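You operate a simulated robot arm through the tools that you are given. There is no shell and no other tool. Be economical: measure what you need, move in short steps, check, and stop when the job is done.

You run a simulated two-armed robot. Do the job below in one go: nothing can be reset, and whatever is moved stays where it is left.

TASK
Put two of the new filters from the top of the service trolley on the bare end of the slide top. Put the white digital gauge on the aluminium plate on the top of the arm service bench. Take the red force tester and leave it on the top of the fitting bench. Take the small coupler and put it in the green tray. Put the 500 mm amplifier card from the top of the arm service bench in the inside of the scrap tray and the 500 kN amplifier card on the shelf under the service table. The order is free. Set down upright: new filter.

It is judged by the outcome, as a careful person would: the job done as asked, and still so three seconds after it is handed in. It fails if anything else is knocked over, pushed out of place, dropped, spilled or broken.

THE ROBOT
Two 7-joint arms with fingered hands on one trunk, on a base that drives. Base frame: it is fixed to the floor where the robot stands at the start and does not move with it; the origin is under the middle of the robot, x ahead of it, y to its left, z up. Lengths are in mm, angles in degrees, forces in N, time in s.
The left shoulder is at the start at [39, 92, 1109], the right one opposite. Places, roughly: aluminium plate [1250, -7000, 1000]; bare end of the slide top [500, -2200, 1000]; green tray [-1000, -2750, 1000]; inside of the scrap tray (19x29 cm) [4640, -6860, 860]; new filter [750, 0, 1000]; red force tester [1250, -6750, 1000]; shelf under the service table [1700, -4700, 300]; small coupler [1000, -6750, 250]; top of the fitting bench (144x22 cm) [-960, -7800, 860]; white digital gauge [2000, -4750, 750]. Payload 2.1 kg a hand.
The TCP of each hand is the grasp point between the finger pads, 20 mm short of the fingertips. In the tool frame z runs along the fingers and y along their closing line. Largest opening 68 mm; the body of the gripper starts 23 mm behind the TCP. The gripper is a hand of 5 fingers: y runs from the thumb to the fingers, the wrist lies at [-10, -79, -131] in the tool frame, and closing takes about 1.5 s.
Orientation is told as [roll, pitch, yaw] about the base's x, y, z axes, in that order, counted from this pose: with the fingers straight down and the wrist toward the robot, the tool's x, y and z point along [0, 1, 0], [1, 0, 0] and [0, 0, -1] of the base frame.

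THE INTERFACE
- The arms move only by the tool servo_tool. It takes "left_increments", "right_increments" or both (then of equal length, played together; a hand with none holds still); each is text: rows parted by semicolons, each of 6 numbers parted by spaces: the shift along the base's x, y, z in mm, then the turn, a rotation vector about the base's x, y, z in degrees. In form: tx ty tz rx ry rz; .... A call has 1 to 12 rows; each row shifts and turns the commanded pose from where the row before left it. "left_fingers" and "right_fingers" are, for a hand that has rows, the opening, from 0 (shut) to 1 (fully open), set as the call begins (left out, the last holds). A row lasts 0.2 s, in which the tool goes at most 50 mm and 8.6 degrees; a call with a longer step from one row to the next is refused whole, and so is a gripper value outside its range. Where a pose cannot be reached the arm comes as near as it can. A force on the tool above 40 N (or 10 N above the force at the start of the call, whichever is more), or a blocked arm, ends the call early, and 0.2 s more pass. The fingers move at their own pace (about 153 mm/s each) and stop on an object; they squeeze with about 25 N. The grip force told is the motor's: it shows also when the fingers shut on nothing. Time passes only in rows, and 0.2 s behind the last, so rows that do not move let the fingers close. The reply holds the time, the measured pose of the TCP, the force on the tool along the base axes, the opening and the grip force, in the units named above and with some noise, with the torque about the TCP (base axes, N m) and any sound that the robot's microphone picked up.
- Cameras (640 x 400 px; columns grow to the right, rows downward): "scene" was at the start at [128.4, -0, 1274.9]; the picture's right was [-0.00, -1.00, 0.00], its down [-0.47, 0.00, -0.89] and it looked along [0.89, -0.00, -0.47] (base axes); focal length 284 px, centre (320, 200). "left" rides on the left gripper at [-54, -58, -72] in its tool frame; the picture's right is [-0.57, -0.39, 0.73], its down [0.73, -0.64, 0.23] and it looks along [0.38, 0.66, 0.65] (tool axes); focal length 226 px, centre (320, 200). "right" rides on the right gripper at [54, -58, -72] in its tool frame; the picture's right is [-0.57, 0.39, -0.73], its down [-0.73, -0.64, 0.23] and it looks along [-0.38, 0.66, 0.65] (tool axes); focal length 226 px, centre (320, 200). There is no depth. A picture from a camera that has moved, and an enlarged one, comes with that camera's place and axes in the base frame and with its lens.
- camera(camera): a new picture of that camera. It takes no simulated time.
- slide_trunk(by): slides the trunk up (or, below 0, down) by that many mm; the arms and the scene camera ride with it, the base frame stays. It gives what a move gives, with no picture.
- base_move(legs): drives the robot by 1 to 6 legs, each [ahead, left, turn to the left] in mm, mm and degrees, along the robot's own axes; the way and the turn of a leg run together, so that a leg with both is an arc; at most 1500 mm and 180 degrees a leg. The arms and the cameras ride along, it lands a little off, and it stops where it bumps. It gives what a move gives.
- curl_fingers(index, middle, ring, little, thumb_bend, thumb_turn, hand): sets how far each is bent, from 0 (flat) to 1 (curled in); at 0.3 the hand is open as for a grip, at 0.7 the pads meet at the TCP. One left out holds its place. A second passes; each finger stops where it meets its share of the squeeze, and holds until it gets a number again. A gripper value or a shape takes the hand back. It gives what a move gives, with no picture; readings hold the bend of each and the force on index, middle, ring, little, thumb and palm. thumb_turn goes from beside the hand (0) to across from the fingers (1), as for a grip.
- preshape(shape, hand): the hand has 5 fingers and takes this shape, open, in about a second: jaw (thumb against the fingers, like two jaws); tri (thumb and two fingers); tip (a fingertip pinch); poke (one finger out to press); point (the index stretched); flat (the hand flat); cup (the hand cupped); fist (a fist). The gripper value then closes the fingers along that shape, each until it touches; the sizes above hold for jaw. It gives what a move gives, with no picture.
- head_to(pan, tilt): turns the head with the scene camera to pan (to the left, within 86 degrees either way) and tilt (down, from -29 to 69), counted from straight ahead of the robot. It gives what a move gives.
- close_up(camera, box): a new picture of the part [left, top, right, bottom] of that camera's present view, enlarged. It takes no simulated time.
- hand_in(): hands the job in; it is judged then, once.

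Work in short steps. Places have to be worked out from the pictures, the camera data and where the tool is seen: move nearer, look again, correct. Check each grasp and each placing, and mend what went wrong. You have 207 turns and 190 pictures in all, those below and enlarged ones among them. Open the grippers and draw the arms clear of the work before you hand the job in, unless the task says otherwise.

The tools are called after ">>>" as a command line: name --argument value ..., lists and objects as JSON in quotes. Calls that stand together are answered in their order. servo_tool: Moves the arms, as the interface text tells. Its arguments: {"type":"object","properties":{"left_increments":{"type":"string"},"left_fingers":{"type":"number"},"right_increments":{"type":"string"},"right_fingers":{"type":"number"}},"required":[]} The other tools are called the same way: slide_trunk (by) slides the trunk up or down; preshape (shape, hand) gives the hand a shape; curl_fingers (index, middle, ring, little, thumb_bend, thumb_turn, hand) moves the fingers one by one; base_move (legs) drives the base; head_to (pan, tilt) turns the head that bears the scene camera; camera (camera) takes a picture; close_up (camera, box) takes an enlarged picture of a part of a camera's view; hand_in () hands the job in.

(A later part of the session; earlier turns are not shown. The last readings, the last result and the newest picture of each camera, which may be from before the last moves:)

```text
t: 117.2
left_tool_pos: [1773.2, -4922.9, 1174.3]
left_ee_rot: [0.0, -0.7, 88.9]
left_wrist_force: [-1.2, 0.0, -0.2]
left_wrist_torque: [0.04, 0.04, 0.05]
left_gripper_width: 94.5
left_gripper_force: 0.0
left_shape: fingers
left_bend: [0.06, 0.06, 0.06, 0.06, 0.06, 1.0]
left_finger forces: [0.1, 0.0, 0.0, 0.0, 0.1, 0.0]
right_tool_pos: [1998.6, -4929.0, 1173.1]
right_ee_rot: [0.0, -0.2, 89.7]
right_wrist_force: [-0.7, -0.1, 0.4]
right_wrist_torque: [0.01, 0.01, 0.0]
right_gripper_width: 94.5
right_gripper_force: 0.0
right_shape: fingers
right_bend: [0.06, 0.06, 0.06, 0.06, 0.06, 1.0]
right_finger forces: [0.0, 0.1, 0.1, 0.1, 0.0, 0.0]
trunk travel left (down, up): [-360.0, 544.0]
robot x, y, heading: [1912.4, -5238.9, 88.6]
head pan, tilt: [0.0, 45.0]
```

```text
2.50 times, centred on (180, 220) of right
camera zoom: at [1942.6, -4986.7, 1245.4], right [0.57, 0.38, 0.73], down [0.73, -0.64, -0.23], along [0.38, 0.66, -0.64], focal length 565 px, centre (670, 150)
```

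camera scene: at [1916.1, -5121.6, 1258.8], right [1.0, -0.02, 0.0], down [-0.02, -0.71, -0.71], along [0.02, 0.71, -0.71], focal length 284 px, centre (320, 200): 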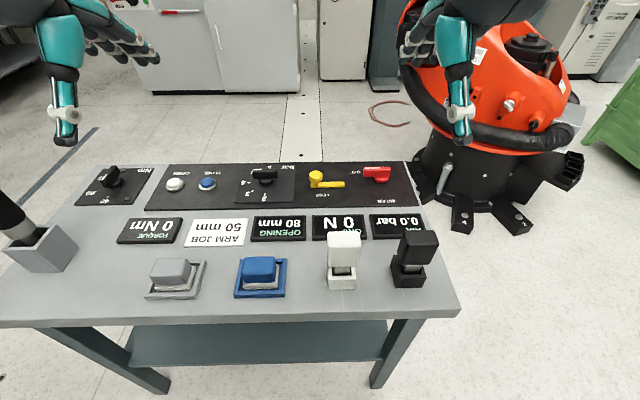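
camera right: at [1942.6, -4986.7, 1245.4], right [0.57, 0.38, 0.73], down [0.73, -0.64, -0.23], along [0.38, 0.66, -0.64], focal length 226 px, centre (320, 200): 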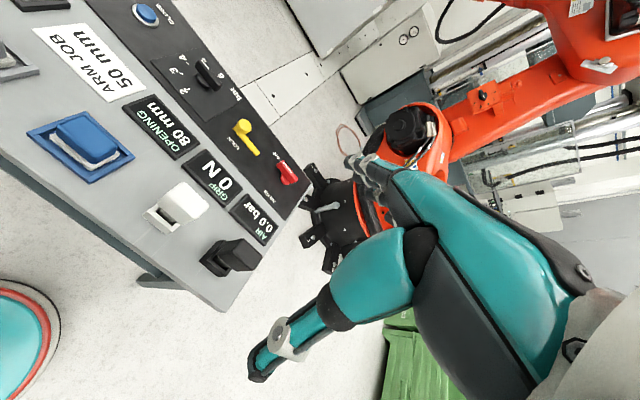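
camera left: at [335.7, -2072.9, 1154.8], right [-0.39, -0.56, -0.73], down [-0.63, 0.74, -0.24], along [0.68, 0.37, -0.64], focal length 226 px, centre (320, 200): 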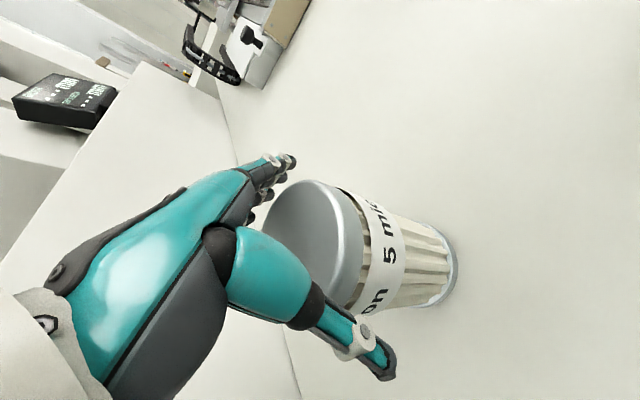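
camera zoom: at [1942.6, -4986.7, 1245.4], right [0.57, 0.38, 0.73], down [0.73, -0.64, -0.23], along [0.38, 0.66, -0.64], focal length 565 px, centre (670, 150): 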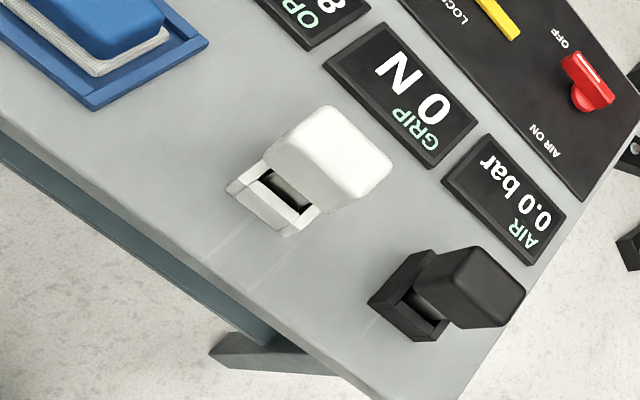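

The gauge (white head about 54×32×46 mm, on a stem) sits in a holder; head top centre is about (1963, −4826, 870). I preshape the right hand as jaw and go above it.

>>> preshape --hand "right" --shape "jaw"

>>> servo_tool --right_increments "-10 20 -35 0 0 0; -10 25 -35 0 0 0; -10 25 -35 0 0 0; -5 25 -35 0 0 0; 0 8 -40 0 0 0; 0 0 -40 0 0 0; 0 0 0 0 0 0"

>>> camera --camera "right"

>>> close_up --camera "scene" --box '[260, 150, 460, 310]'

```text
t: 118.1
left_tool_pos: [1773.0, -4923.8, 1172.9]
left_ee_rot: [-0.1, -0.7, 89.0]
left_wrist_force: [0.8, 0.7, 0.6]
left_wrist_torque: [-0.03, -0.01, -0.03]
left_gripper_width: 94.8
left_gripper_force: 0.0
left_shape: fingers
left_bend: [0.06, 0.06, 0.06, 0.06, 0.06, 1.0]
left_finger forces: [0.0, 0.1, 0.1, 0.1, 0.0, 0.0]
right_tool_pos: [1998.2, -4927.1, 1172.4]
right_ee_rot: [-0.2, -0.2, 89.7]
right_wrist_force: [-0.1, 0.1, 0.7]
right_wrist_torque: [0.0, -0.01, -0.03]
right_gripper_width: 68.1
right_gripper_force: 0.0
right_shape: jaw
right_bend: [0.3, 0.3, 0.3, 0.3, 0.3, 0.98]
right_finger forces: [0.1, 0.0, 0.0, 0.0, 0.0, 0.1]
trunk travel left (down, up): [-360.0, 544.0]
robot x, y, heading: [1910.1, -5236.4, 88.5]
head pan, tilt: [0.0, 45.0]
```

```text
t: 119.7
left_tool_pos: [1771.7, -4923.3, 1174.0]
left_ee_rot: [0.0, -0.7, 88.9]
left_wrist_force: [0.6, 0.1, 0.8]
left_wrist_torque: [-0.01, 0.0, -0.02]
left_gripper_width: 94.8
left_gripper_force: 0.2
left_shape: fingers
left_bend: [0.06, 0.06, 0.06, 0.06, 0.06, 1.0]
left_finger forces: [0.0, 0.0, 0.1, 0.0, 0.0, 0.0]
right_tool_pos: [1961.0, -4825.0, 953.3]
right_ee_rot: [0.0, -0.1, 89.6]
right_wrist_force: [0.0, 0.6, 0.1]
right_wrist_torque: [0.05, 0.01, 0.0]
right_gripper_width: 68.0
right_gripper_force: 0.0
right_shape: jaw
right_bend: [0.3, 0.3, 0.3, 0.3, 0.3, 0.98]
right_finger forces: [0.0, 0.0, 0.0, 0.0, 0.0, 0.0]
trunk travel left (down, up): [-360.0, 544.0]
robot x, y, heading: [1910.9, -5235.7, 88.5]
head pan, tilt: [0.0, 45.0]
```

```text
135 pictures are left
camera right: at [1906.9, -4883.4, 1024.4], right [0.57, 0.38, 0.73], down [0.73, -0.64, -0.23], along [0.38, 0.66, -0.64], focal length 226 px, centre (320, 200)
```

right: 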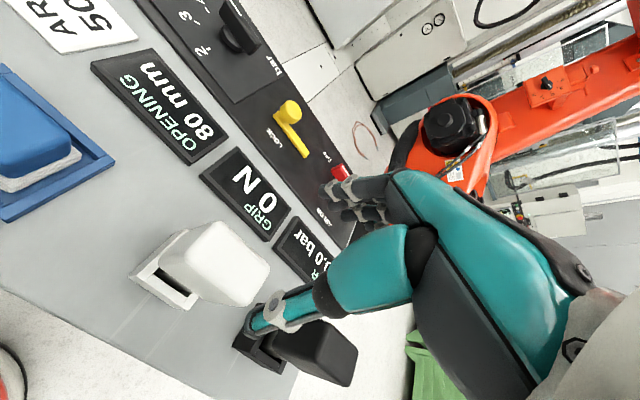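

```text
2.50 times, centred on (360, 230) of scene
camera zoom: at [1916.1, -5121.6, 1258.7], right [1.0, -0.02, 0.0], down [-0.02, -0.71, -0.71], along [0.02, 0.71, -0.71], focal length 709 px, centre (220, 125)
```

zoom: 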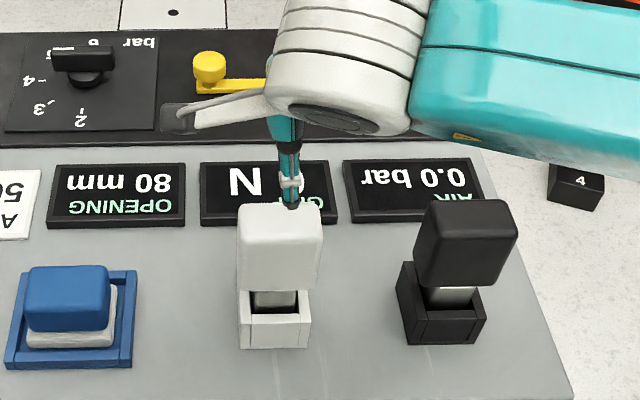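

Alignment is good (head centre about (1965, −4827)). I lower around the head and close.

>>> servo_tool --right_increments "4 -2 -30 0 0 0; 0 0 -30 0 0 0; 0 0 -20 0 0 0; 0 0 -12 0 0 0; 0 0 -8 0 0 0; 0 0 0 0 0 0"

>>> camera --camera "right"

```text
t: 121.1
left_tool_pos: [1772.5, -4922.0, 1174.0]
left_ee_rot: [-0.1, -0.6, 89.0]
left_wrist_force: [-0.2, 0.1, -0.1]
left_wrist_torque: [0.03, -0.01, -0.03]
left_gripper_width: 94.6
left_gripper_force: 0.0
left_shape: fingers
left_bend: [0.06, 0.06, 0.06, 0.06, 0.06, 1.0]
left_finger forces: [0.0, 0.0, 0.0, 0.0, 0.1, 0.0]
right_tool_pos: [1965.8, -4827.3, 854.0]
right_ee_rot: [0.0, -0.2, 89.7]
right_wrist_force: [-0.1, -0.2, 1.2]
right_wrist_torque: [-0.01, 0.0, 0.01]
right_gripper_width: 68.0
right_gripper_force: 0.0
right_shape: jaw
right_bend: [0.3, 0.3, 0.3, 0.3, 0.29, 0.98]
right_finger forces: [0.1, 0.0, 0.1, 0.0, 0.9, 0.1]
trunk travel left (down, up): [-360.0, 544.0]
robot x, y, heading: [1914.0, -5237.7, 88.6]
head pan, tilt: [0.0, 45.0]
```

```text
133 pictures are left
camera right: at [1911.5, -4885.5, 925.4], right [0.57, 0.38, 0.73], down [0.73, -0.64, -0.23], along [0.38, 0.66, -0.64], focal length 226 px, centre (320, 200)
```

right: 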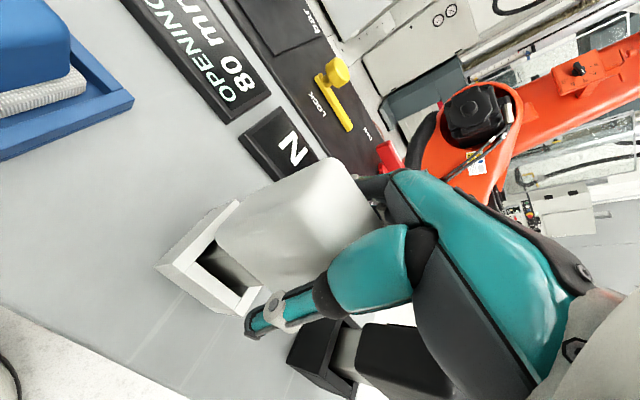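

The head lies between thumb and fingers. I close.

>>> servo_tool --right_increments "0 0 0 0 0 0; 0 0 0 0 0 0; 0 0 0 0 0 0; 0 0 0 0 0 0; 0 0 0 0 0 0; 0 0 0 0 0 0; 0 0 0 0 0 0; 0 0 0 0 0 0" --right_fingers 0

>>> servo_tool --right_increments "0 0 5 0 0 0; 0 0 10 0 0 0; 0 0 20 0 0 0; 0 0 30 0 0 0; 0 0 0 0 0 0"

>>> camera --camera "scene"

```text
t: 122.9
left_tool_pos: [1773.3, -4923.2, 1173.9]
left_ee_rot: [-0.2, -0.7, 88.9]
left_wrist_force: [-0.9, 0.0, 0.5]
left_wrist_torque: [-0.01, 0.0, -0.02]
left_gripper_width: 95.0
left_gripper_force: 0.0
left_shape: fingers
left_bend: [0.06, 0.06, 0.06, 0.06, 0.06, 1.0]
left_finger forces: [0.0, 0.0, 0.0, 0.1, 0.1, 0.0]
right_tool_pos: [1966.4, -4826.7, 854.3]
right_ee_rot: [0.0, -0.2, 89.6]
right_wrist_force: [-0.2, 1.4, 2.8]
right_wrist_torque: [0.16, -0.07, 0.01]
right_gripper_width: 39.1
right_gripper_force: 25.1
right_shape: jaw
right_bend: [0.73, 0.53, 0.5, 0.63, 0.49, 0.98]
right_finger forces: [14.2, 7.6, 3.0, 0.0, 24.6, 0.1]
trunk travel left (down, up): [-360.0, 544.0]
robot x, y, heading: [1913.4, -5237.3, 88.7]
head pan, tilt: [0.0, 45.0]
```

```text
t: 124.1
left_tool_pos: [1772.9, -4922.6, 1172.9]
left_ee_rot: [-0.1, -0.6, 88.9]
left_wrist_force: [-0.3, -0.5, -0.4]
left_wrist_torque: [-0.01, -0.01, -0.02]
left_gripper_width: 94.8
left_gripper_force: 0.1
left_shape: fingers
left_bend: [0.06, 0.06, 0.06, 0.06, 0.06, 1.0]
left_finger forces: [0.0, 0.0, 0.0, 0.1, 0.0, 0.1]
right_tool_pos: [1966.8, -4827.3, 918.7]
right_ee_rot: [0.0, -0.2, 89.7]
right_wrist_force: [-0.1, -0.5, -1.1]
right_wrist_torque: [0.01, -0.04, 0.0]
right_gripper_width: 39.1
right_gripper_force: 25.5
right_shape: jaw
right_bend: [0.73, 0.54, 0.52, 0.63, 0.5, 0.97]
right_finger forces: [14.2, 6.9, 2.9, 0.1, 24.6, 0.1]
trunk travel left (down, up): [-360.0, 544.0]
robot x, y, heading: [1909.9, -5236.2, 88.5]
head pan, tilt: [0.0, 45.0]
```

```text
132 pictures are left
camera scene: at [1916.1, -5121.5, 1258.7], right [1.0, -0.02, 0.0], down [-0.02, -0.71, -0.71], along [0.02, 0.71, -0.71], focal length 284 px, centre (320, 200)
```

scene: 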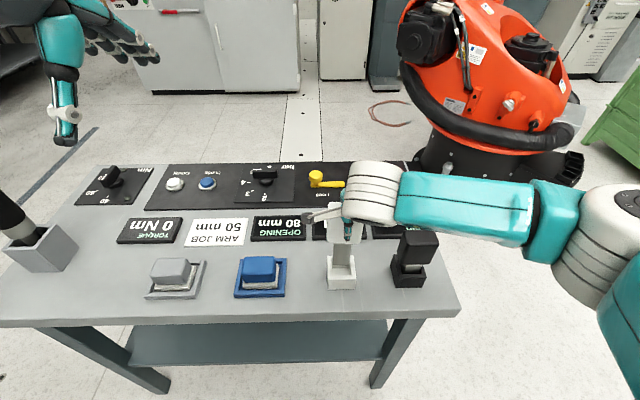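

The gauge seems to be leaving its holder. I lift more and check with a close-up.

>>> servo_tool --right_increments "0 0 40 0 0 0; 0 0 40 0 0 0; 0 -20 40 0 0 0; 0 -30 30 0 0 0; 0 0 0 0 0 0"

>>> close_up --camera "scene" --box '[240, 100, 480, 320]'

>>> camera --camera "right"

```text
t: 125.3
left_tool_pos: [1772.7, -4922.8, 1174.0]
left_ee_rot: [-0.1, -0.7, 89.0]
left_wrist_force: [0.9, 0.6, 0.1]
left_wrist_torque: [0.01, 0.04, 0.0]
left_gripper_width: 94.6
left_gripper_force: 0.0
left_shape: fingers
left_bend: [0.06, 0.06, 0.06, 0.06, 0.06, 1.0]
left_finger forces: [0.0, 0.0, 0.0, 0.0, 0.0, 0.0]
right_tool_pos: [1965.9, -4878.5, 1067.2]
right_ee_rot: [-0.1, -0.2, 89.6]
right_wrist_force: [-0.2, 0.4, -1.3]
right_wrist_torque: [0.0, 0.0, 0.01]
right_gripper_width: 38.8
right_gripper_force: 24.6
right_shape: jaw
right_bend: [0.73, 0.55, 0.53, 0.63, 0.5, 0.97]
right_finger forces: [14.2, 6.8, 3.0, 0.0, 24.3, 0.0]
trunk travel left (down, up): [-360.0, 544.0]
robot x, y, heading: [1914.1, -5238.0, 88.8]
head pan, tilt: [0.0, 45.0]
```

```text
1.82 times, centred on (360, 210) of scene
camera zoom: at [1916.1, -5121.6, 1258.7], right [1.0, -0.02, 0.0], down [-0.02, -0.71, -0.71], along [0.02, 0.71, -0.71], focal length 516 px, centre (247, 182)
```

zoom: 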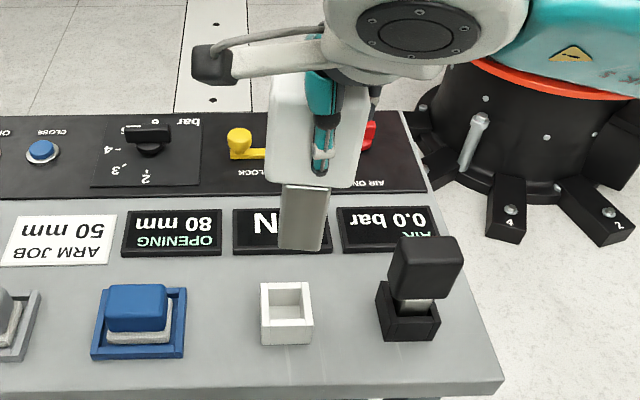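

```text
130 pictures are left
camera right: at [1910.9, -4937.6, 1139.1], right [0.57, 0.38, 0.73], down [0.73, -0.64, -0.23], along [0.38, 0.66, -0.64], focal length 226 px, centre (320, 200)
```

right: 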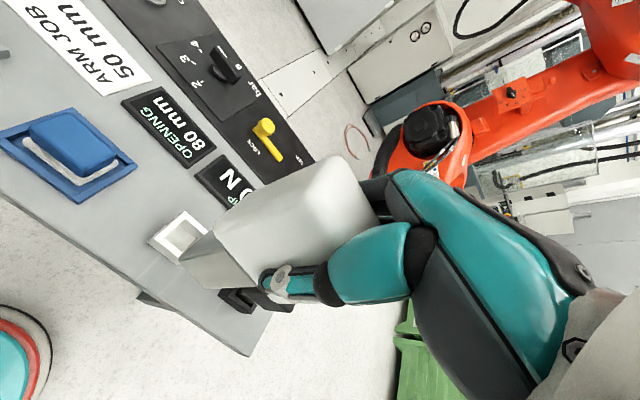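

The gauge (head plus flat metal stem) is held well. I back off, turn around and look at the arm service bench.

>>> base_move --legs '[[-350, 0, 0], [0, 0, 90], [0, 0, 90], [0, -600, 0]]'

>>> head_to --pan 0 --tilt 25

>>> camera --camera "scene"

```text
t: 138.1
left_tool_pos: [1450.3, -5879.2, 1174.2]
left_ee_rot: [-0.1, -0.8, -91.8]
left_wrist_force: [-0.5, 0.5, 1.0]
left_wrist_torque: [0.0, -0.02, 0.01]
left_gripper_width: 94.4
left_gripper_force: 0.0
left_shape: fingers
left_bend: [0.06, 0.06, 0.06, 0.06, 0.06, 1.0]
left_finger forces: [0.0, 0.0, 0.0, 0.0, 0.1, 0.1]
right_tool_pos: [1255.0, -5921.1, 1066.0]
right_ee_rot: [0.0, -0.2, -91.0]
right_wrist_force: [0.3, 0.2, -1.8]
right_wrist_torque: [0.02, -0.02, 0.01]
right_gripper_width: 38.5
right_gripper_force: 24.8
right_shape: jaw
right_bend: [0.73, 0.55, 0.54, 0.63, 0.5, 0.97]
right_finger forces: [13.6, 6.3, 2.8, 0.0, 23.1, 0.0]
trunk travel left (down, up): [-360.0, 544.0]
robot x, y, heading: [1311.6, -5560.8, -91.7]
head pan, tilt: [0.0, 45.0]
```

```text
t: 139.0
left_tool_pos: [1449.2, -5878.5, 1173.9]
left_ee_rot: [-0.1, -0.7, -91.7]
left_wrist_force: [-0.1, -0.5, -1.0]
left_wrist_torque: [0.01, -0.03, 0.0]
left_gripper_width: 94.7
left_gripper_force: 0.1
left_shape: fingers
left_bend: [0.06, 0.06, 0.06, 0.06, 0.06, 1.0]
left_finger forces: [0.0, 0.1, 0.0, 0.1, 0.0, 0.1]
right_tool_pos: [1255.2, -5922.1, 1065.8]
right_ee_rot: [-0.1, -0.3, -91.0]
right_wrist_force: [0.5, -0.2, -1.4]
right_wrist_torque: [-0.02, 0.02, -0.01]
right_gripper_width: 38.4
right_gripper_force: 25.0
right_shape: jaw
right_bend: [0.73, 0.55, 0.54, 0.63, 0.5, 0.97]
right_finger forces: [13.7, 6.4, 3.0, 0.0, 23.1, 0.0]
trunk travel left (down, up): [-360.0, 544.0]
robot x, y, heading: [1309.9, -5563.3, -92.2]
head pan, tilt: [0.0, 25.0]
```

```text
129 pictures are left
camera scene: at [1309.6, -5689.9, 1289.2], right [-1.0, 0.03, 0.0], down [0.01, 0.42, -0.91], along [-0.03, -0.91, -0.42], focal length 284 px, centre (320, 200)
```

scene: 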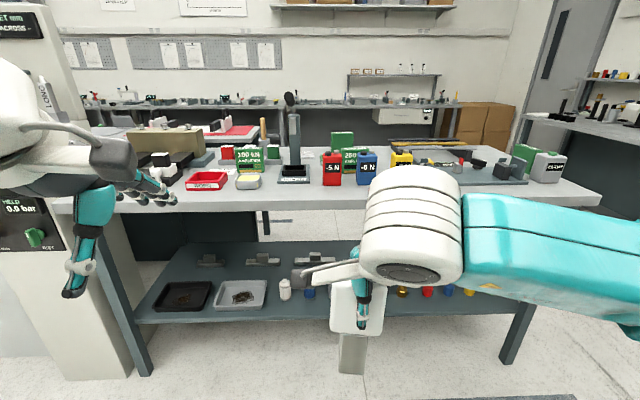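

The bench is ahead. I enlarge its top and shelf.

>>> close_up --camera "scene" --box '[110, 110, 350, 220]'

>>> close_up --camera "scene" --box '[310, 110, 590, 220]'

>>> close_up --camera "scene" --box '[130, 230, 520, 350]'

```text
2.67 times, centred on (230, 165) of scene
camera zoom: at [1309.6, -5689.9, 1289.2], right [-1.0, 0.03, 0.0], down [0.01, 0.42, -0.91], along [-0.03, -0.91, -0.42], focal length 756 px, centre (560, 293)
```

zoom: 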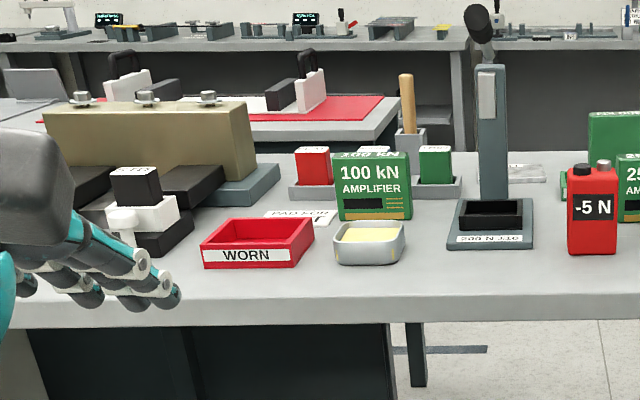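

```text
2.29 times, centred on (450, 165) of scene
camera zoom: at [1309.6, -5689.9, 1289.2], right [-1.0, 0.03, 0.0], down [0.01, 0.42, -0.91], along [-0.03, -0.91, -0.42], focal length 648 px, centre (23, 280)
```

zoom: 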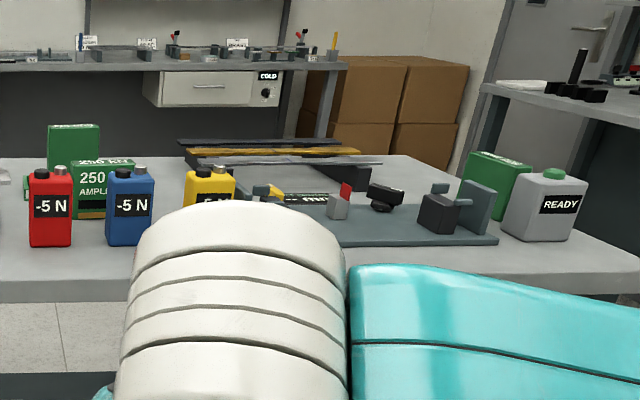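

```text
1.64 times, centred on (325, 290) of scene
camera zoom: at [1309.6, -5689.9, 1289.2], right [-1.0, 0.03, 0.0], down [0.01, 0.42, -0.91], along [-0.03, -0.91, -0.42], focal length 466 px, centre (312, 52)
```

zoom: 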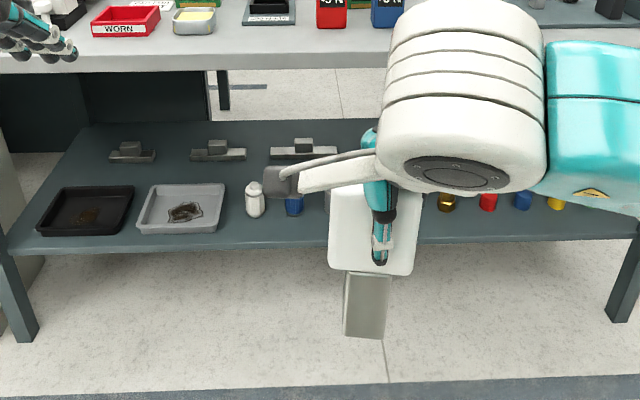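

The red "−5 N" tester is near (1220, −6760) on a top at z≈860. I move nearer and look again for the plate and the cards.

>>> base_move --legs '[[420, 0, 2]]'

>>> slide_trunk --by 200

>>> head_to --pan 0 --tilt 38

>>> camera --camera "scene"

```text
t: 141.5
left_tool_pos: [1451.8, -6291.2, 1173.5]
left_ee_rot: [-0.1, -0.6, -89.8]
left_wrist_force: [-0.5, 1.1, -0.1]
left_wrist_torque: [-0.01, -0.03, 0.01]
left_gripper_width: 94.5
left_gripper_force: 0.1
left_shape: fingers
left_bend: [0.06, 0.06, 0.06, 0.06, 0.06, 1.0]
left_finger forces: [0.1, 0.0, 0.0, 0.1, 0.0, 0.1]
right_tool_pos: [1259.6, -6339.4, 1065.7]
right_ee_rot: [0.0, -0.1, -89.2]
right_wrist_force: [1.3, 0.4, -2.1]
right_wrist_torque: [0.0, -0.01, 0.0]
right_gripper_width: 38.5
right_gripper_force: 24.6
right_shape: jaw
right_bend: [0.73, 0.55, 0.54, 0.63, 0.5, 0.97]
right_finger forces: [13.7, 6.4, 2.9, 0.0, 23.1, 0.0]
trunk travel left (down, up): [-360.0, 544.0]
robot x, y, heading: [1302.7, -5978.2, -90.0]
head pan, tilt: [0.0, 25.0]
```

```text
t: 143.7
left_tool_pos: [1452.4, -6291.1, 1373.6]
left_ee_rot: [-0.1, -0.7, -89.8]
left_wrist_force: [-0.7, -0.1, 0.2]
left_wrist_torque: [-0.01, -0.02, -0.02]
left_gripper_width: 94.9
left_gripper_force: 0.0
left_shape: fingers
left_bend: [0.06, 0.06, 0.06, 0.06, 0.06, 1.0]
left_finger forces: [0.0, 0.0, 0.0, 0.0, 0.0, 0.0]
right_tool_pos: [1258.7, -6339.4, 1266.0]
right_ee_rot: [0.0, -0.2, -89.2]
right_wrist_force: [-0.1, 1.0, -2.3]
right_wrist_torque: [-0.02, 0.0, 0.01]
right_gripper_width: 38.4
right_gripper_force: 25.3
right_shape: jaw
right_bend: [0.73, 0.55, 0.54, 0.63, 0.5, 0.97]
right_finger forces: [13.6, 6.4, 3.0, 0.0, 23.1, 0.1]
trunk travel left (down, up): [-560.0, 344.0]
robot x, y, heading: [1305.8, -5974.8, -90.0]
head pan, tilt: [0.0, 25.0]
```

```text
t: 144.5
left_tool_pos: [1452.0, -6290.5, 1373.5]
left_ee_rot: [-0.1, -0.7, -89.8]
left_wrist_force: [0.7, 0.2, 0.1]
left_wrist_torque: [-0.02, 0.03, -0.01]
left_gripper_width: 95.0
left_gripper_force: 0.0
left_shape: fingers
left_bend: [0.06, 0.06, 0.06, 0.06, 0.06, 1.0]
left_finger forces: [0.0, 0.0, 0.0, 0.0, 0.0, 0.0]
right_tool_pos: [1259.7, -6339.6, 1267.7]
right_ee_rot: [0.0, -0.2, -89.2]
right_wrist_force: [0.1, 0.3, -0.6]
right_wrist_torque: [0.0, -0.02, 0.0]
right_gripper_width: 38.7
right_gripper_force: 24.6
right_shape: jaw
right_bend: [0.73, 0.55, 0.54, 0.63, 0.5, 0.97]
right_finger forces: [13.6, 6.4, 2.9, 0.0, 23.1, 0.0]
trunk travel left (down, up): [-560.0, 344.0]
robot x, y, heading: [1304.3, -5979.9, -90.3]
head pan, tilt: [0.0, 38.0]
```

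```text
125 pictures are left
camera scene: at [1306.4, -6082.0, 1469.9], right [-1.0, 0.0, 0.0], down [0.0, 0.62, -0.79], along [0.0, -0.79, -0.62], focal length 284 px, centre (320, 200)
```

scene: 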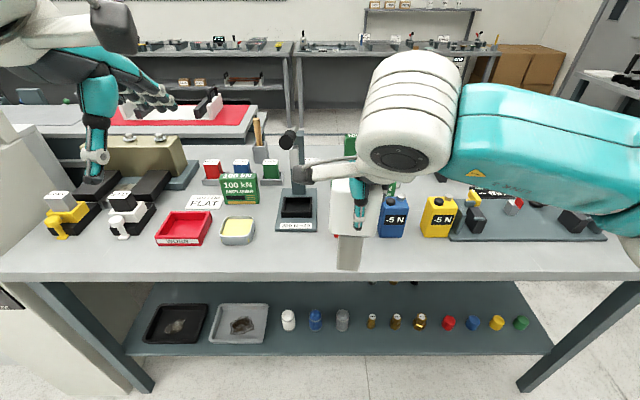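

The right arm hides the middle. I shift the base right and pan left to see the rest of the bench top.

>>> base_move --legs '[[0, -500, 0]]'

>>> head_to --pan 25 --tilt 35

>>> camera --camera "scene"

>>> close_up --camera "scene" --box '[120, 100, 440, 300]'

```text
t: 147.4
left_tool_pos: [952.0, -6291.5, 1373.0]
left_ee_rot: [-0.1, -0.6, -89.1]
left_wrist_force: [1.1, -0.5, 0.9]
left_wrist_torque: [0.03, -0.03, 0.0]
left_gripper_width: 94.5
left_gripper_force: 0.0
left_shape: fingers
left_bend: [0.06, 0.06, 0.06, 0.06, 0.06, 1.0]
left_finger forces: [0.0, 0.0, 0.0, 0.1, 0.1, 0.0]
right_tool_pos: [759.5, -6341.8, 1266.9]
right_ee_rot: [0.0, -0.1, -88.6]
right_wrist_force: [-0.6, -0.6, -1.3]
right_wrist_torque: [0.0, -0.01, 0.02]
right_gripper_width: 38.7
right_gripper_force: 24.8
right_shape: jaw
right_bend: [0.73, 0.55, 0.54, 0.63, 0.5, 0.97]
right_finger forces: [13.6, 6.4, 2.9, 0.1, 23.0, 0.0]
trunk travel left (down, up): [-560.0, 344.0]
robot x, y, heading: [803.4, -5981.2, -89.5]
head pan, tilt: [0.0, 38.0]
```

```text
t: 148.3
left_tool_pos: [953.1, -6291.5, 1373.2]
left_ee_rot: [-0.1, -0.7, -89.2]
left_wrist_force: [-0.4, -0.1, -0.4]
left_wrist_torque: [0.04, -0.01, -0.02]
left_gripper_width: 94.2
left_gripper_force: 0.0
left_shape: fingers
left_bend: [0.06, 0.06, 0.06, 0.06, 0.06, 1.0]
left_finger forces: [0.0, 0.1, 0.0, 0.0, 0.0, 0.1]
right_tool_pos: [761.1, -6342.7, 1267.1]
right_ee_rot: [0.1, -0.2, -88.6]
right_wrist_force: [0.7, 0.2, -1.9]
right_wrist_torque: [0.01, -0.01, 0.0]
right_gripper_width: 38.4
right_gripper_force: 24.8
right_shape: jaw
right_bend: [0.73, 0.55, 0.54, 0.63, 0.5, 0.97]
right_finger forces: [13.6, 6.3, 2.9, 0.0, 23.1, 0.0]
trunk travel left (down, up): [-560.0, 344.0]
robot x, y, heading: [804.4, -5978.1, -89.2]
head pan, tilt: [25.0, 35.0]
```

```text
124 pictures are left
camera scene: at [841.5, -6077.0, 1474.4], right [-0.9, -0.43, 0.0], down [-0.25, 0.52, -0.82], along [0.35, -0.74, -0.57], focal length 284 px, centre (320, 200)
```

scene: 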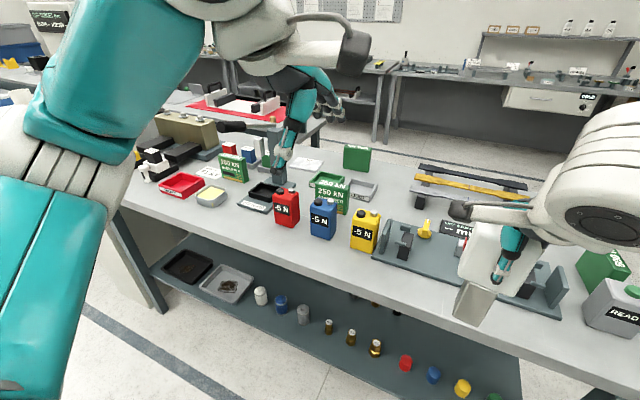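

```text
2.00 times, centred on (280, 200) of scene
camera zoom: at [841.5, -6077.0, 1474.4], right [-0.9, -0.43, 0.0], down [-0.25, 0.52, -0.82], along [0.35, -0.74, -0.57], focal length 567 px, centre (400, 200)
```

zoom: 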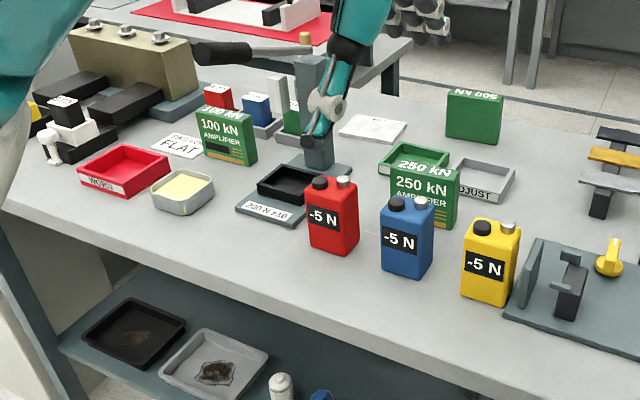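

Green amplifier cards are seen; I enlarge three regions to identify the plate and the 500 labels.

>>> close_up --camera "scene" --box '[260, 135, 400, 220]'

>>> close_up --camera "scene" --box '[400, 180, 640, 340]'

>>> close_up --camera "scene" --box '[230, 260, 530, 400]'

```text
4.57 times, centred on (330, 178) of scene
camera zoom: at [841.5, -6077.0, 1474.4], right [-0.9, -0.43, 0.0], down [-0.25, 0.52, -0.82], along [0.35, -0.74, -0.57], focal length 1297 px, centre (274, 303)
```

zoom: 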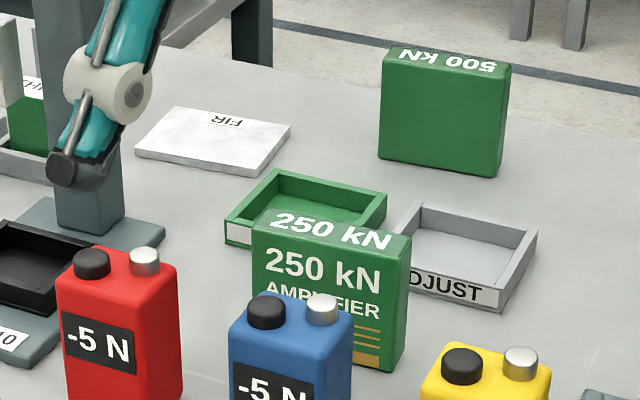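

```text
2.50 times, centred on (520, 260) of scene
camera zoom: at [841.5, -6077.0, 1474.4], right [-0.9, -0.43, 0.0], down [-0.25, 0.52, -0.82], along [0.35, -0.74, -0.57], focal length 709 px, centre (-180, 50)
```

zoom: 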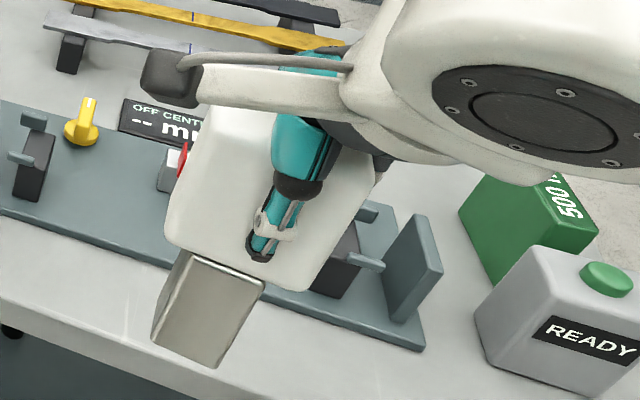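

```text
2.13 times, centred on (380, 330) of scene
camera zoom: at [841.5, -6077.0, 1474.4], right [-0.9, -0.43, 0.0], down [-0.25, 0.52, -0.82], along [0.35, -0.74, -0.57], focal length 605 px, centre (192, -77)
```

zoom: 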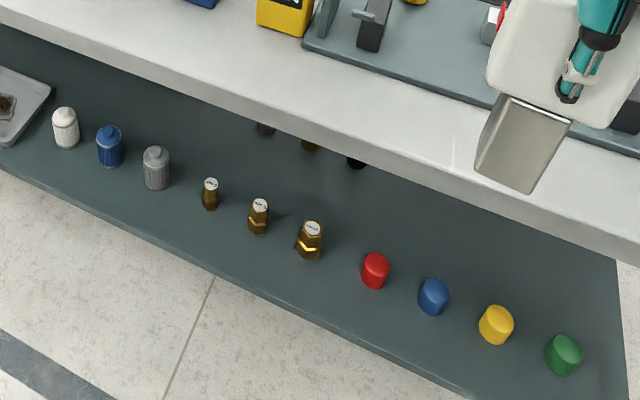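

Found: red tester at about (1257, −6690), 500 kN card standing near the back edge, another 500 card by the READY can at the right, brass couplers on the lower shelf. First I draw the right hand back, then move so the left hand can take the tester.

>>> servo_tool --right_increments "0 30 0 0 0 0; 0 30 0 0 0 0; 0 30 10 0 0 0; 0 0 0 0 0 0"

>>> preshape --hand "left" --shape "jaw"

>>> base_move --legs '[[0, 320, 0], [260, 0, -0.5]]'

>>> head_to --pan 10 --tilt 42

>>> camera --camera "scene"

>>> camera --camera "left"

```text
t: 149.3
left_tool_pos: [953.0, -6290.8, 1373.1]
left_ee_rot: [-0.1, -0.6, -89.2]
left_wrist_force: [0.0, 0.2, 0.0]
left_wrist_torque: [0.01, 0.02, -0.03]
left_gripper_width: 94.5
left_gripper_force: 0.1
left_shape: fingers
left_bend: [0.06, 0.06, 0.06, 0.06, 0.06, 1.0]
left_finger forces: [0.1, 0.0, 0.0, 0.1, 0.1, 0.0]
right_tool_pos: [761.0, -6250.5, 1276.7]
right_ee_rot: [0.0, -0.1, -88.7]
right_wrist_force: [0.4, 0.4, -0.9]
right_wrist_torque: [-0.01, -0.01, -0.02]
right_gripper_width: 38.4
right_gripper_force: 24.8
right_shape: jaw
right_bend: [0.73, 0.55, 0.54, 0.63, 0.5, 0.97]
right_finger forces: [13.9, 6.4, 2.9, 0.0, 23.3, 0.1]
trunk travel left (down, up): [-560.0, 344.0]
robot x, y, heading: [805.3, -5981.2, -89.4]
head pan, tilt: [25.0, 35.0]
```

```text
t: 150.2
left_tool_pos: [952.7, -6292.1, 1374.2]
left_ee_rot: [-0.1, -0.6, -89.2]
left_wrist_force: [0.7, 0.7, -0.4]
left_wrist_torque: [0.0, 0.04, -0.02]
left_gripper_width: 68.1
left_gripper_force: 0.1
left_shape: jaw
left_bend: [0.3, 0.3, 0.3, 0.3, 0.3, 0.98]
left_finger forces: [0.1, 0.1, 0.1, 0.1, 0.0, 0.0]
right_tool_pos: [761.7, -6251.3, 1276.2]
right_ee_rot: [0.0, -0.2, -88.6]
right_wrist_force: [-0.9, -0.1, -2.5]
right_wrist_torque: [-0.02, 0.0, -0.03]
right_gripper_width: 38.9
right_gripper_force: 24.8
right_shape: jaw
right_bend: [0.73, 0.55, 0.54, 0.63, 0.5, 0.97]
right_finger forces: [13.8, 6.4, 2.9, 0.0, 23.2, 0.0]
trunk travel left (down, up): [-560.0, 344.0]
robot x, y, heading: [800.7, -5979.6, -89.6]
head pan, tilt: [25.0, 35.0]
```

```text
t: 153.8
left_tool_pos: [1270.1, -6546.2, 1373.0]
left_ee_rot: [-0.1, -0.6, -89.7]
left_wrist_force: [0.1, 0.0, 0.0]
left_wrist_torque: [0.0, -0.02, 0.04]
left_gripper_width: 68.0
left_gripper_force: 0.1
left_shape: jaw
left_bend: [0.3, 0.3, 0.3, 0.3, 0.3, 0.98]
left_finger forces: [0.0, 0.0, 0.1, 0.0, 0.1, 0.0]
right_tool_pos: [1080.6, -6504.6, 1277.7]
right_ee_rot: [0.0, -0.3, -89.1]
right_wrist_force: [-0.3, -0.4, -1.3]
right_wrist_torque: [-0.03, 0.02, -0.01]
right_gripper_width: 38.5
right_gripper_force: 25.3
right_shape: jaw
right_bend: [0.73, 0.55, 0.54, 0.63, 0.5, 0.97]
right_finger forces: [13.7, 6.4, 2.9, 0.0, 23.2, 0.0]
trunk travel left (down, up): [-560.0, 344.0]
robot x, y, heading: [1121.4, -6231.1, -90.1]
head pan, tilt: [25.0, 35.0]
```

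```text
t: 154.6
left_tool_pos: [1269.5, -6546.4, 1372.7]
left_ee_rot: [-0.1, -0.7, -89.8]
left_wrist_force: [-0.6, 0.1, 0.7]
left_wrist_torque: [0.01, 0.0, 0.02]
left_gripper_width: 68.1
left_gripper_force: 0.1
left_shape: jaw
left_bend: [0.3, 0.3, 0.3, 0.3, 0.3, 0.98]
left_finger forces: [0.0, 0.1, 0.0, 0.0, 0.0, 0.1]
right_tool_pos: [1079.9, -6504.5, 1277.0]
right_ee_rot: [0.0, -0.1, -89.1]
right_wrist_force: [0.4, -0.1, -0.8]
right_wrist_torque: [0.05, 0.01, 0.03]
right_gripper_width: 38.4
right_gripper_force: 25.4
right_shape: jaw
right_bend: [0.73, 0.55, 0.54, 0.63, 0.5, 0.97]
right_finger forces: [13.8, 6.3, 2.9, 0.0, 23.2, 0.0]
trunk travel left (down, up): [-560.0, 344.0]
robot x, y, heading: [1127.0, -6230.9, -89.7]
head pan, tilt: [10.0, 42.0]
```

```text
119 pictures are left
camera scene: at [1138.5, -6332.9, 1463.9], right [-0.98, -0.17, 0.0], down [-0.12, 0.66, -0.74], along [0.13, -0.73, -0.67], focal length 284 px, centre (320, 200)
```

scene: 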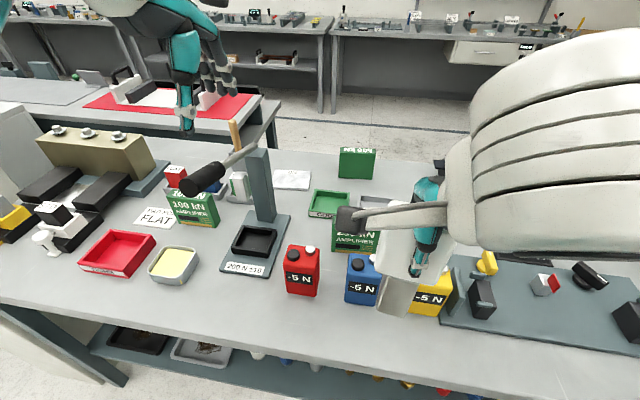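

```text
118 pictures are left
camera left: at [1215.4, -6487.1, 1444.2], right [-0.57, 0.38, -0.73], down [0.73, 0.64, -0.24], along [0.38, -0.67, -0.64], focal length 226 px, centre (320, 200)
```

left: 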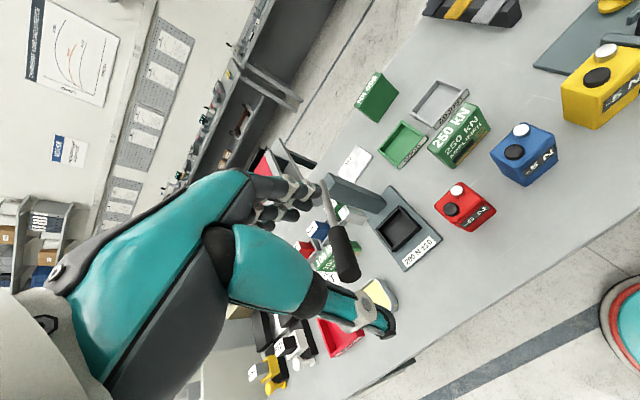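

Triangulating with both cameras: bench top z≈915, red tester at about (1231, −6662) with top at ≈1020. I lower the trunk and bring the left hand above it.

>>> slide_trunk --by -150

>>> servo_tool --left_increments "-13 -35 0 0 0 0; -13 -40 -10 0 0 0; -12 -40 -20 0 0 0; 0 0 -45 0 0 0; 0 0 -40 0 0 0; 0 0 0 0 0 0"

>>> camera --camera "left"

>>> camera --camera "scene"

```text
t: 156.3
left_tool_pos: [1270.3, -6546.3, 1223.5]
left_ee_rot: [-0.1, -0.7, -89.8]
left_wrist_force: [-1.0, 0.0, -0.9]
left_wrist_torque: [-0.03, -0.03, -0.01]
left_gripper_width: 68.0
left_gripper_force: 0.0
left_shape: jaw
left_bend: [0.3, 0.3, 0.3, 0.3, 0.3, 0.98]
left_finger forces: [0.1, 0.0, 0.1, 0.1, 0.0, 0.0]
right_tool_pos: [1080.0, -6505.5, 1127.2]
right_ee_rot: [0.0, -0.3, -89.1]
right_wrist_force: [-0.5, 0.0, -1.6]
right_wrist_torque: [0.03, -0.01, 0.0]
right_gripper_width: 38.6
right_gripper_force: 25.0
right_shape: jaw
right_bend: [0.73, 0.55, 0.54, 0.63, 0.5, 0.97]
right_finger forces: [13.8, 6.4, 2.8, 0.0, 23.2, 0.1]
trunk travel left (down, up): [-410.0, 494.0]
robot x, y, heading: [1122.7, -6231.2, -89.9]
head pan, tilt: [10.0, 42.0]
```

```text
t: 157.7
left_tool_pos: [1232.0, -6658.7, 1108.8]
left_ee_rot: [-0.1, -0.6, -89.8]
left_wrist_force: [0.3, -0.3, 0.7]
left_wrist_torque: [0.0, 0.0, -0.01]
left_gripper_width: 68.0
left_gripper_force: 0.0
left_shape: jaw
left_bend: [0.3, 0.3, 0.3, 0.3, 0.3, 0.98]
left_finger forces: [0.0, 0.1, 0.0, 0.0, 0.0, 0.0]
right_tool_pos: [1080.6, -6504.1, 1126.6]
right_ee_rot: [0.0, -0.3, -89.0]
right_wrist_force: [-0.8, -0.3, -1.4]
right_wrist_torque: [0.03, 0.01, -0.02]
right_gripper_width: 38.3
right_gripper_force: 25.1
right_shape: jaw
right_bend: [0.73, 0.55, 0.54, 0.63, 0.5, 0.97]
right_finger forces: [13.8, 6.5, 2.9, 0.0, 23.1, 0.0]
trunk travel left (down, up): [-410.0, 494.0]
robot x, y, heading: [1123.6, -6234.5, -90.0]
head pan, tilt: [10.0, 42.0]
```

```text
117 pictures are left
camera left: at [1177.4, -6601.2, 1179.7], right [-0.57, 0.38, -0.73], down [0.73, 0.64, -0.24], along [0.38, -0.67, -0.64], focal length 226 px, centre (320, 200)
```

left: 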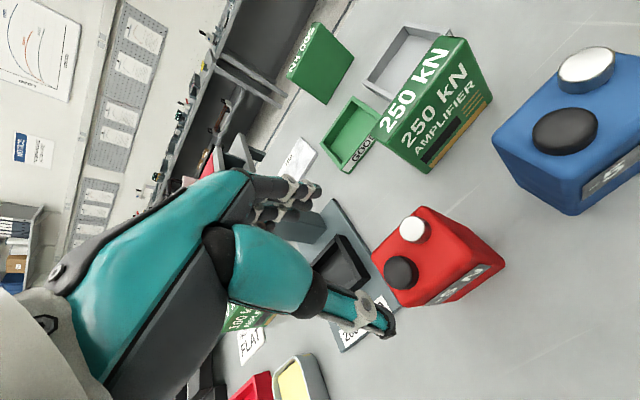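

```text
116 pictures are left
camera scene: at [1138.3, -6345.0, 1313.4], right [-0.98, -0.17, 0.0], down [-0.12, 0.66, -0.74], along [0.13, -0.73, -0.67], focal length 284 px, centre (320, 200)
```

scene: 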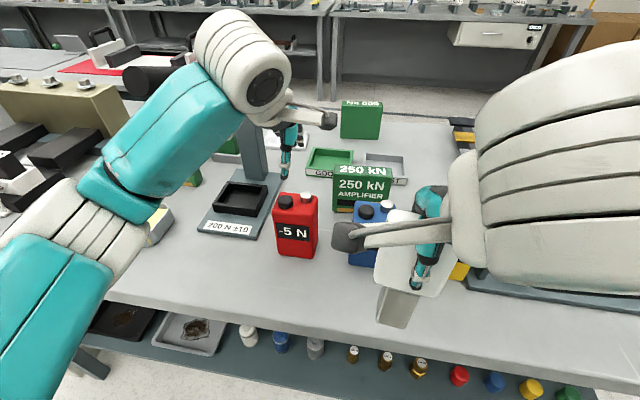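

Estimate agrees: tester centre (1231, −6659), body top z≈1013. The hand is straight above; I lower to grip the upper body.

>>> servo_tool --left_increments "-1 -1 -35 0 0 0; 0 0 -30 0 0 0; 0 0 -20 0 0 0; 0 0 -12 0 0 0; 0 0 -7 0 0 0; 0 0 0 0 0 0"

>>> camera --camera "left"

```text
t: 159.1
left_tool_pos: [1230.9, -6662.0, 1003.5]
left_ee_rot: [-0.2, -0.7, -89.7]
left_wrist_force: [0.0, -0.8, 1.3]
left_wrist_torque: [-0.05, 0.01, 0.02]
left_gripper_width: 68.0
left_gripper_force: 0.2
left_shape: jaw
left_bend: [0.29, 0.3, 0.3, 0.3, 0.3, 0.98]
left_finger forces: [1.1, 0.0, 0.0, 0.1, 0.1, 0.1]
right_tool_pos: [1078.9, -6504.1, 1127.6]
right_ee_rot: [0.0, -0.2, -89.1]
right_wrist_force: [-0.3, 1.0, -1.3]
right_wrist_torque: [0.03, -0.01, 0.0]
right_gripper_width: 38.3
right_gripper_force: 25.1
right_shape: jaw
right_bend: [0.73, 0.55, 0.54, 0.63, 0.5, 0.97]
right_finger forces: [13.8, 6.3, 2.9, 0.0, 23.3, 0.0]
trunk travel left (down, up): [-410.0, 494.0]
robot x, y, heading: [1121.6, -6235.3, -90.1]
head pan, tilt: [10.0, 42.0]
```

```text
115 pictures are left
camera left: at [1176.9, -6603.1, 1075.2], right [-0.57, 0.38, -0.73], down [0.73, 0.64, -0.24], along [0.38, -0.67, -0.64], focal length 226 px, centre (320, 200)
```

left: 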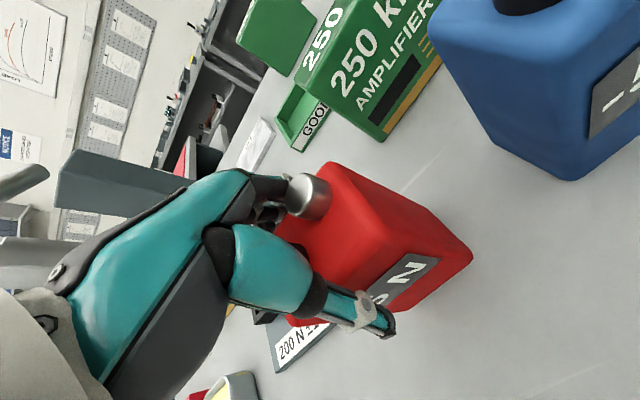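

The body is between thumb and fingers. I close and test-lift.

>>> servo_tool --left_increments "0 0 0 0 0 0; 0 0 0 0 0 0; 0 0 0 0 0 0; 0 0 0 0 0 0; 0 0 0 0 0 0; 0 0 0 0 0 0; 0 0 0 0 0 0; 0 0 0 0 0 0" --left_fingers 0

>>> servo_tool --left_increments "0 0 5 0 0 0; 0 0 10 0 0 0; 0 0 15 0 0 0; 0 0 20 0 0 0; 0 0 0 0 0 0"

>>> camera --camera "scene"

```text
t: 160.9
left_tool_pos: [1232.3, -6661.7, 1005.0]
left_ee_rot: [-0.2, -0.7, -89.8]
left_wrist_force: [0.4, -0.4, 3.0]
left_wrist_torque: [0.06, -0.05, -0.04]
left_gripper_width: 49.8
left_gripper_force: 25.2
left_shape: jaw
left_bend: [0.34, 0.37, 0.34, 0.32, 0.61, 0.99]
left_finger forces: [15.7, 6.5, 2.9, 1.7, 25.6, 0.1]
right_tool_pos: [1079.2, -6505.1, 1128.9]
right_ee_rot: [0.0, -0.2, -89.1]
right_wrist_force: [0.8, 0.1, -1.5]
right_wrist_torque: [-0.03, 0.01, -0.02]
right_gripper_width: 38.3
right_gripper_force: 24.8
right_shape: jaw
right_bend: [0.73, 0.55, 0.54, 0.63, 0.5, 0.97]
right_finger forces: [13.7, 6.3, 2.8, 0.0, 23.2, 0.0]
trunk travel left (down, up): [-410.0, 494.0]
robot x, y, heading: [1124.1, -6230.8, -90.0]
head pan, tilt: [10.0, 42.0]
```

```text
t: 162.1
left_tool_pos: [1231.0, -6661.7, 1056.1]
left_ee_rot: [-0.1, -0.7, -89.8]
left_wrist_force: [0.0, 0.2, -3.0]
left_wrist_torque: [-0.04, 0.01, 0.0]
left_gripper_width: 49.3
left_gripper_force: 24.9
left_shape: jaw
left_bend: [0.35, 0.38, 0.35, 0.34, 0.61, 0.98]
left_finger forces: [15.1, 6.1, 2.8, 1.9, 25.5, 0.1]
right_tool_pos: [1080.1, -6504.3, 1127.8]
right_ee_rot: [0.1, -0.3, -89.2]
right_wrist_force: [1.1, -0.5, -2.5]
right_wrist_torque: [-0.06, 0.01, 0.01]
right_gripper_width: 38.2
right_gripper_force: 25.0
right_shape: jaw
right_bend: [0.73, 0.55, 0.54, 0.63, 0.5, 0.97]
right_finger forces: [13.8, 6.3, 2.9, 0.1, 23.2, 0.1]
trunk travel left (down, up): [-410.0, 494.0]
robot x, y, heading: [1126.4, -6234.6, -90.1]
head pan, tilt: [10.0, 42.0]
```

```text
114 pictures are left
camera scene: at [1138.4, -6345.2, 1313.3], right [-0.98, -0.17, 0.0], down [-0.12, 0.66, -0.74], along [0.13, -0.73, -0.67], focal length 284 px, centre (320, 200)
```

scene: 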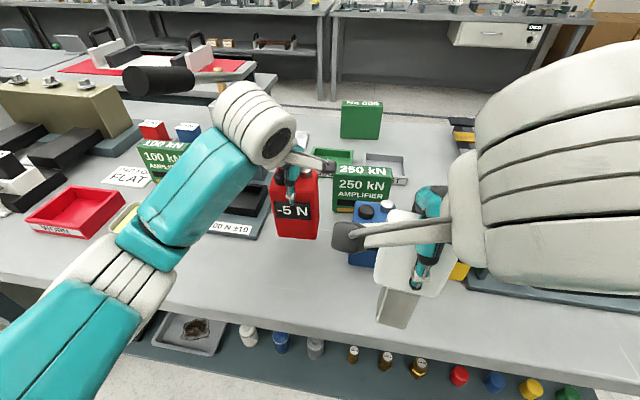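

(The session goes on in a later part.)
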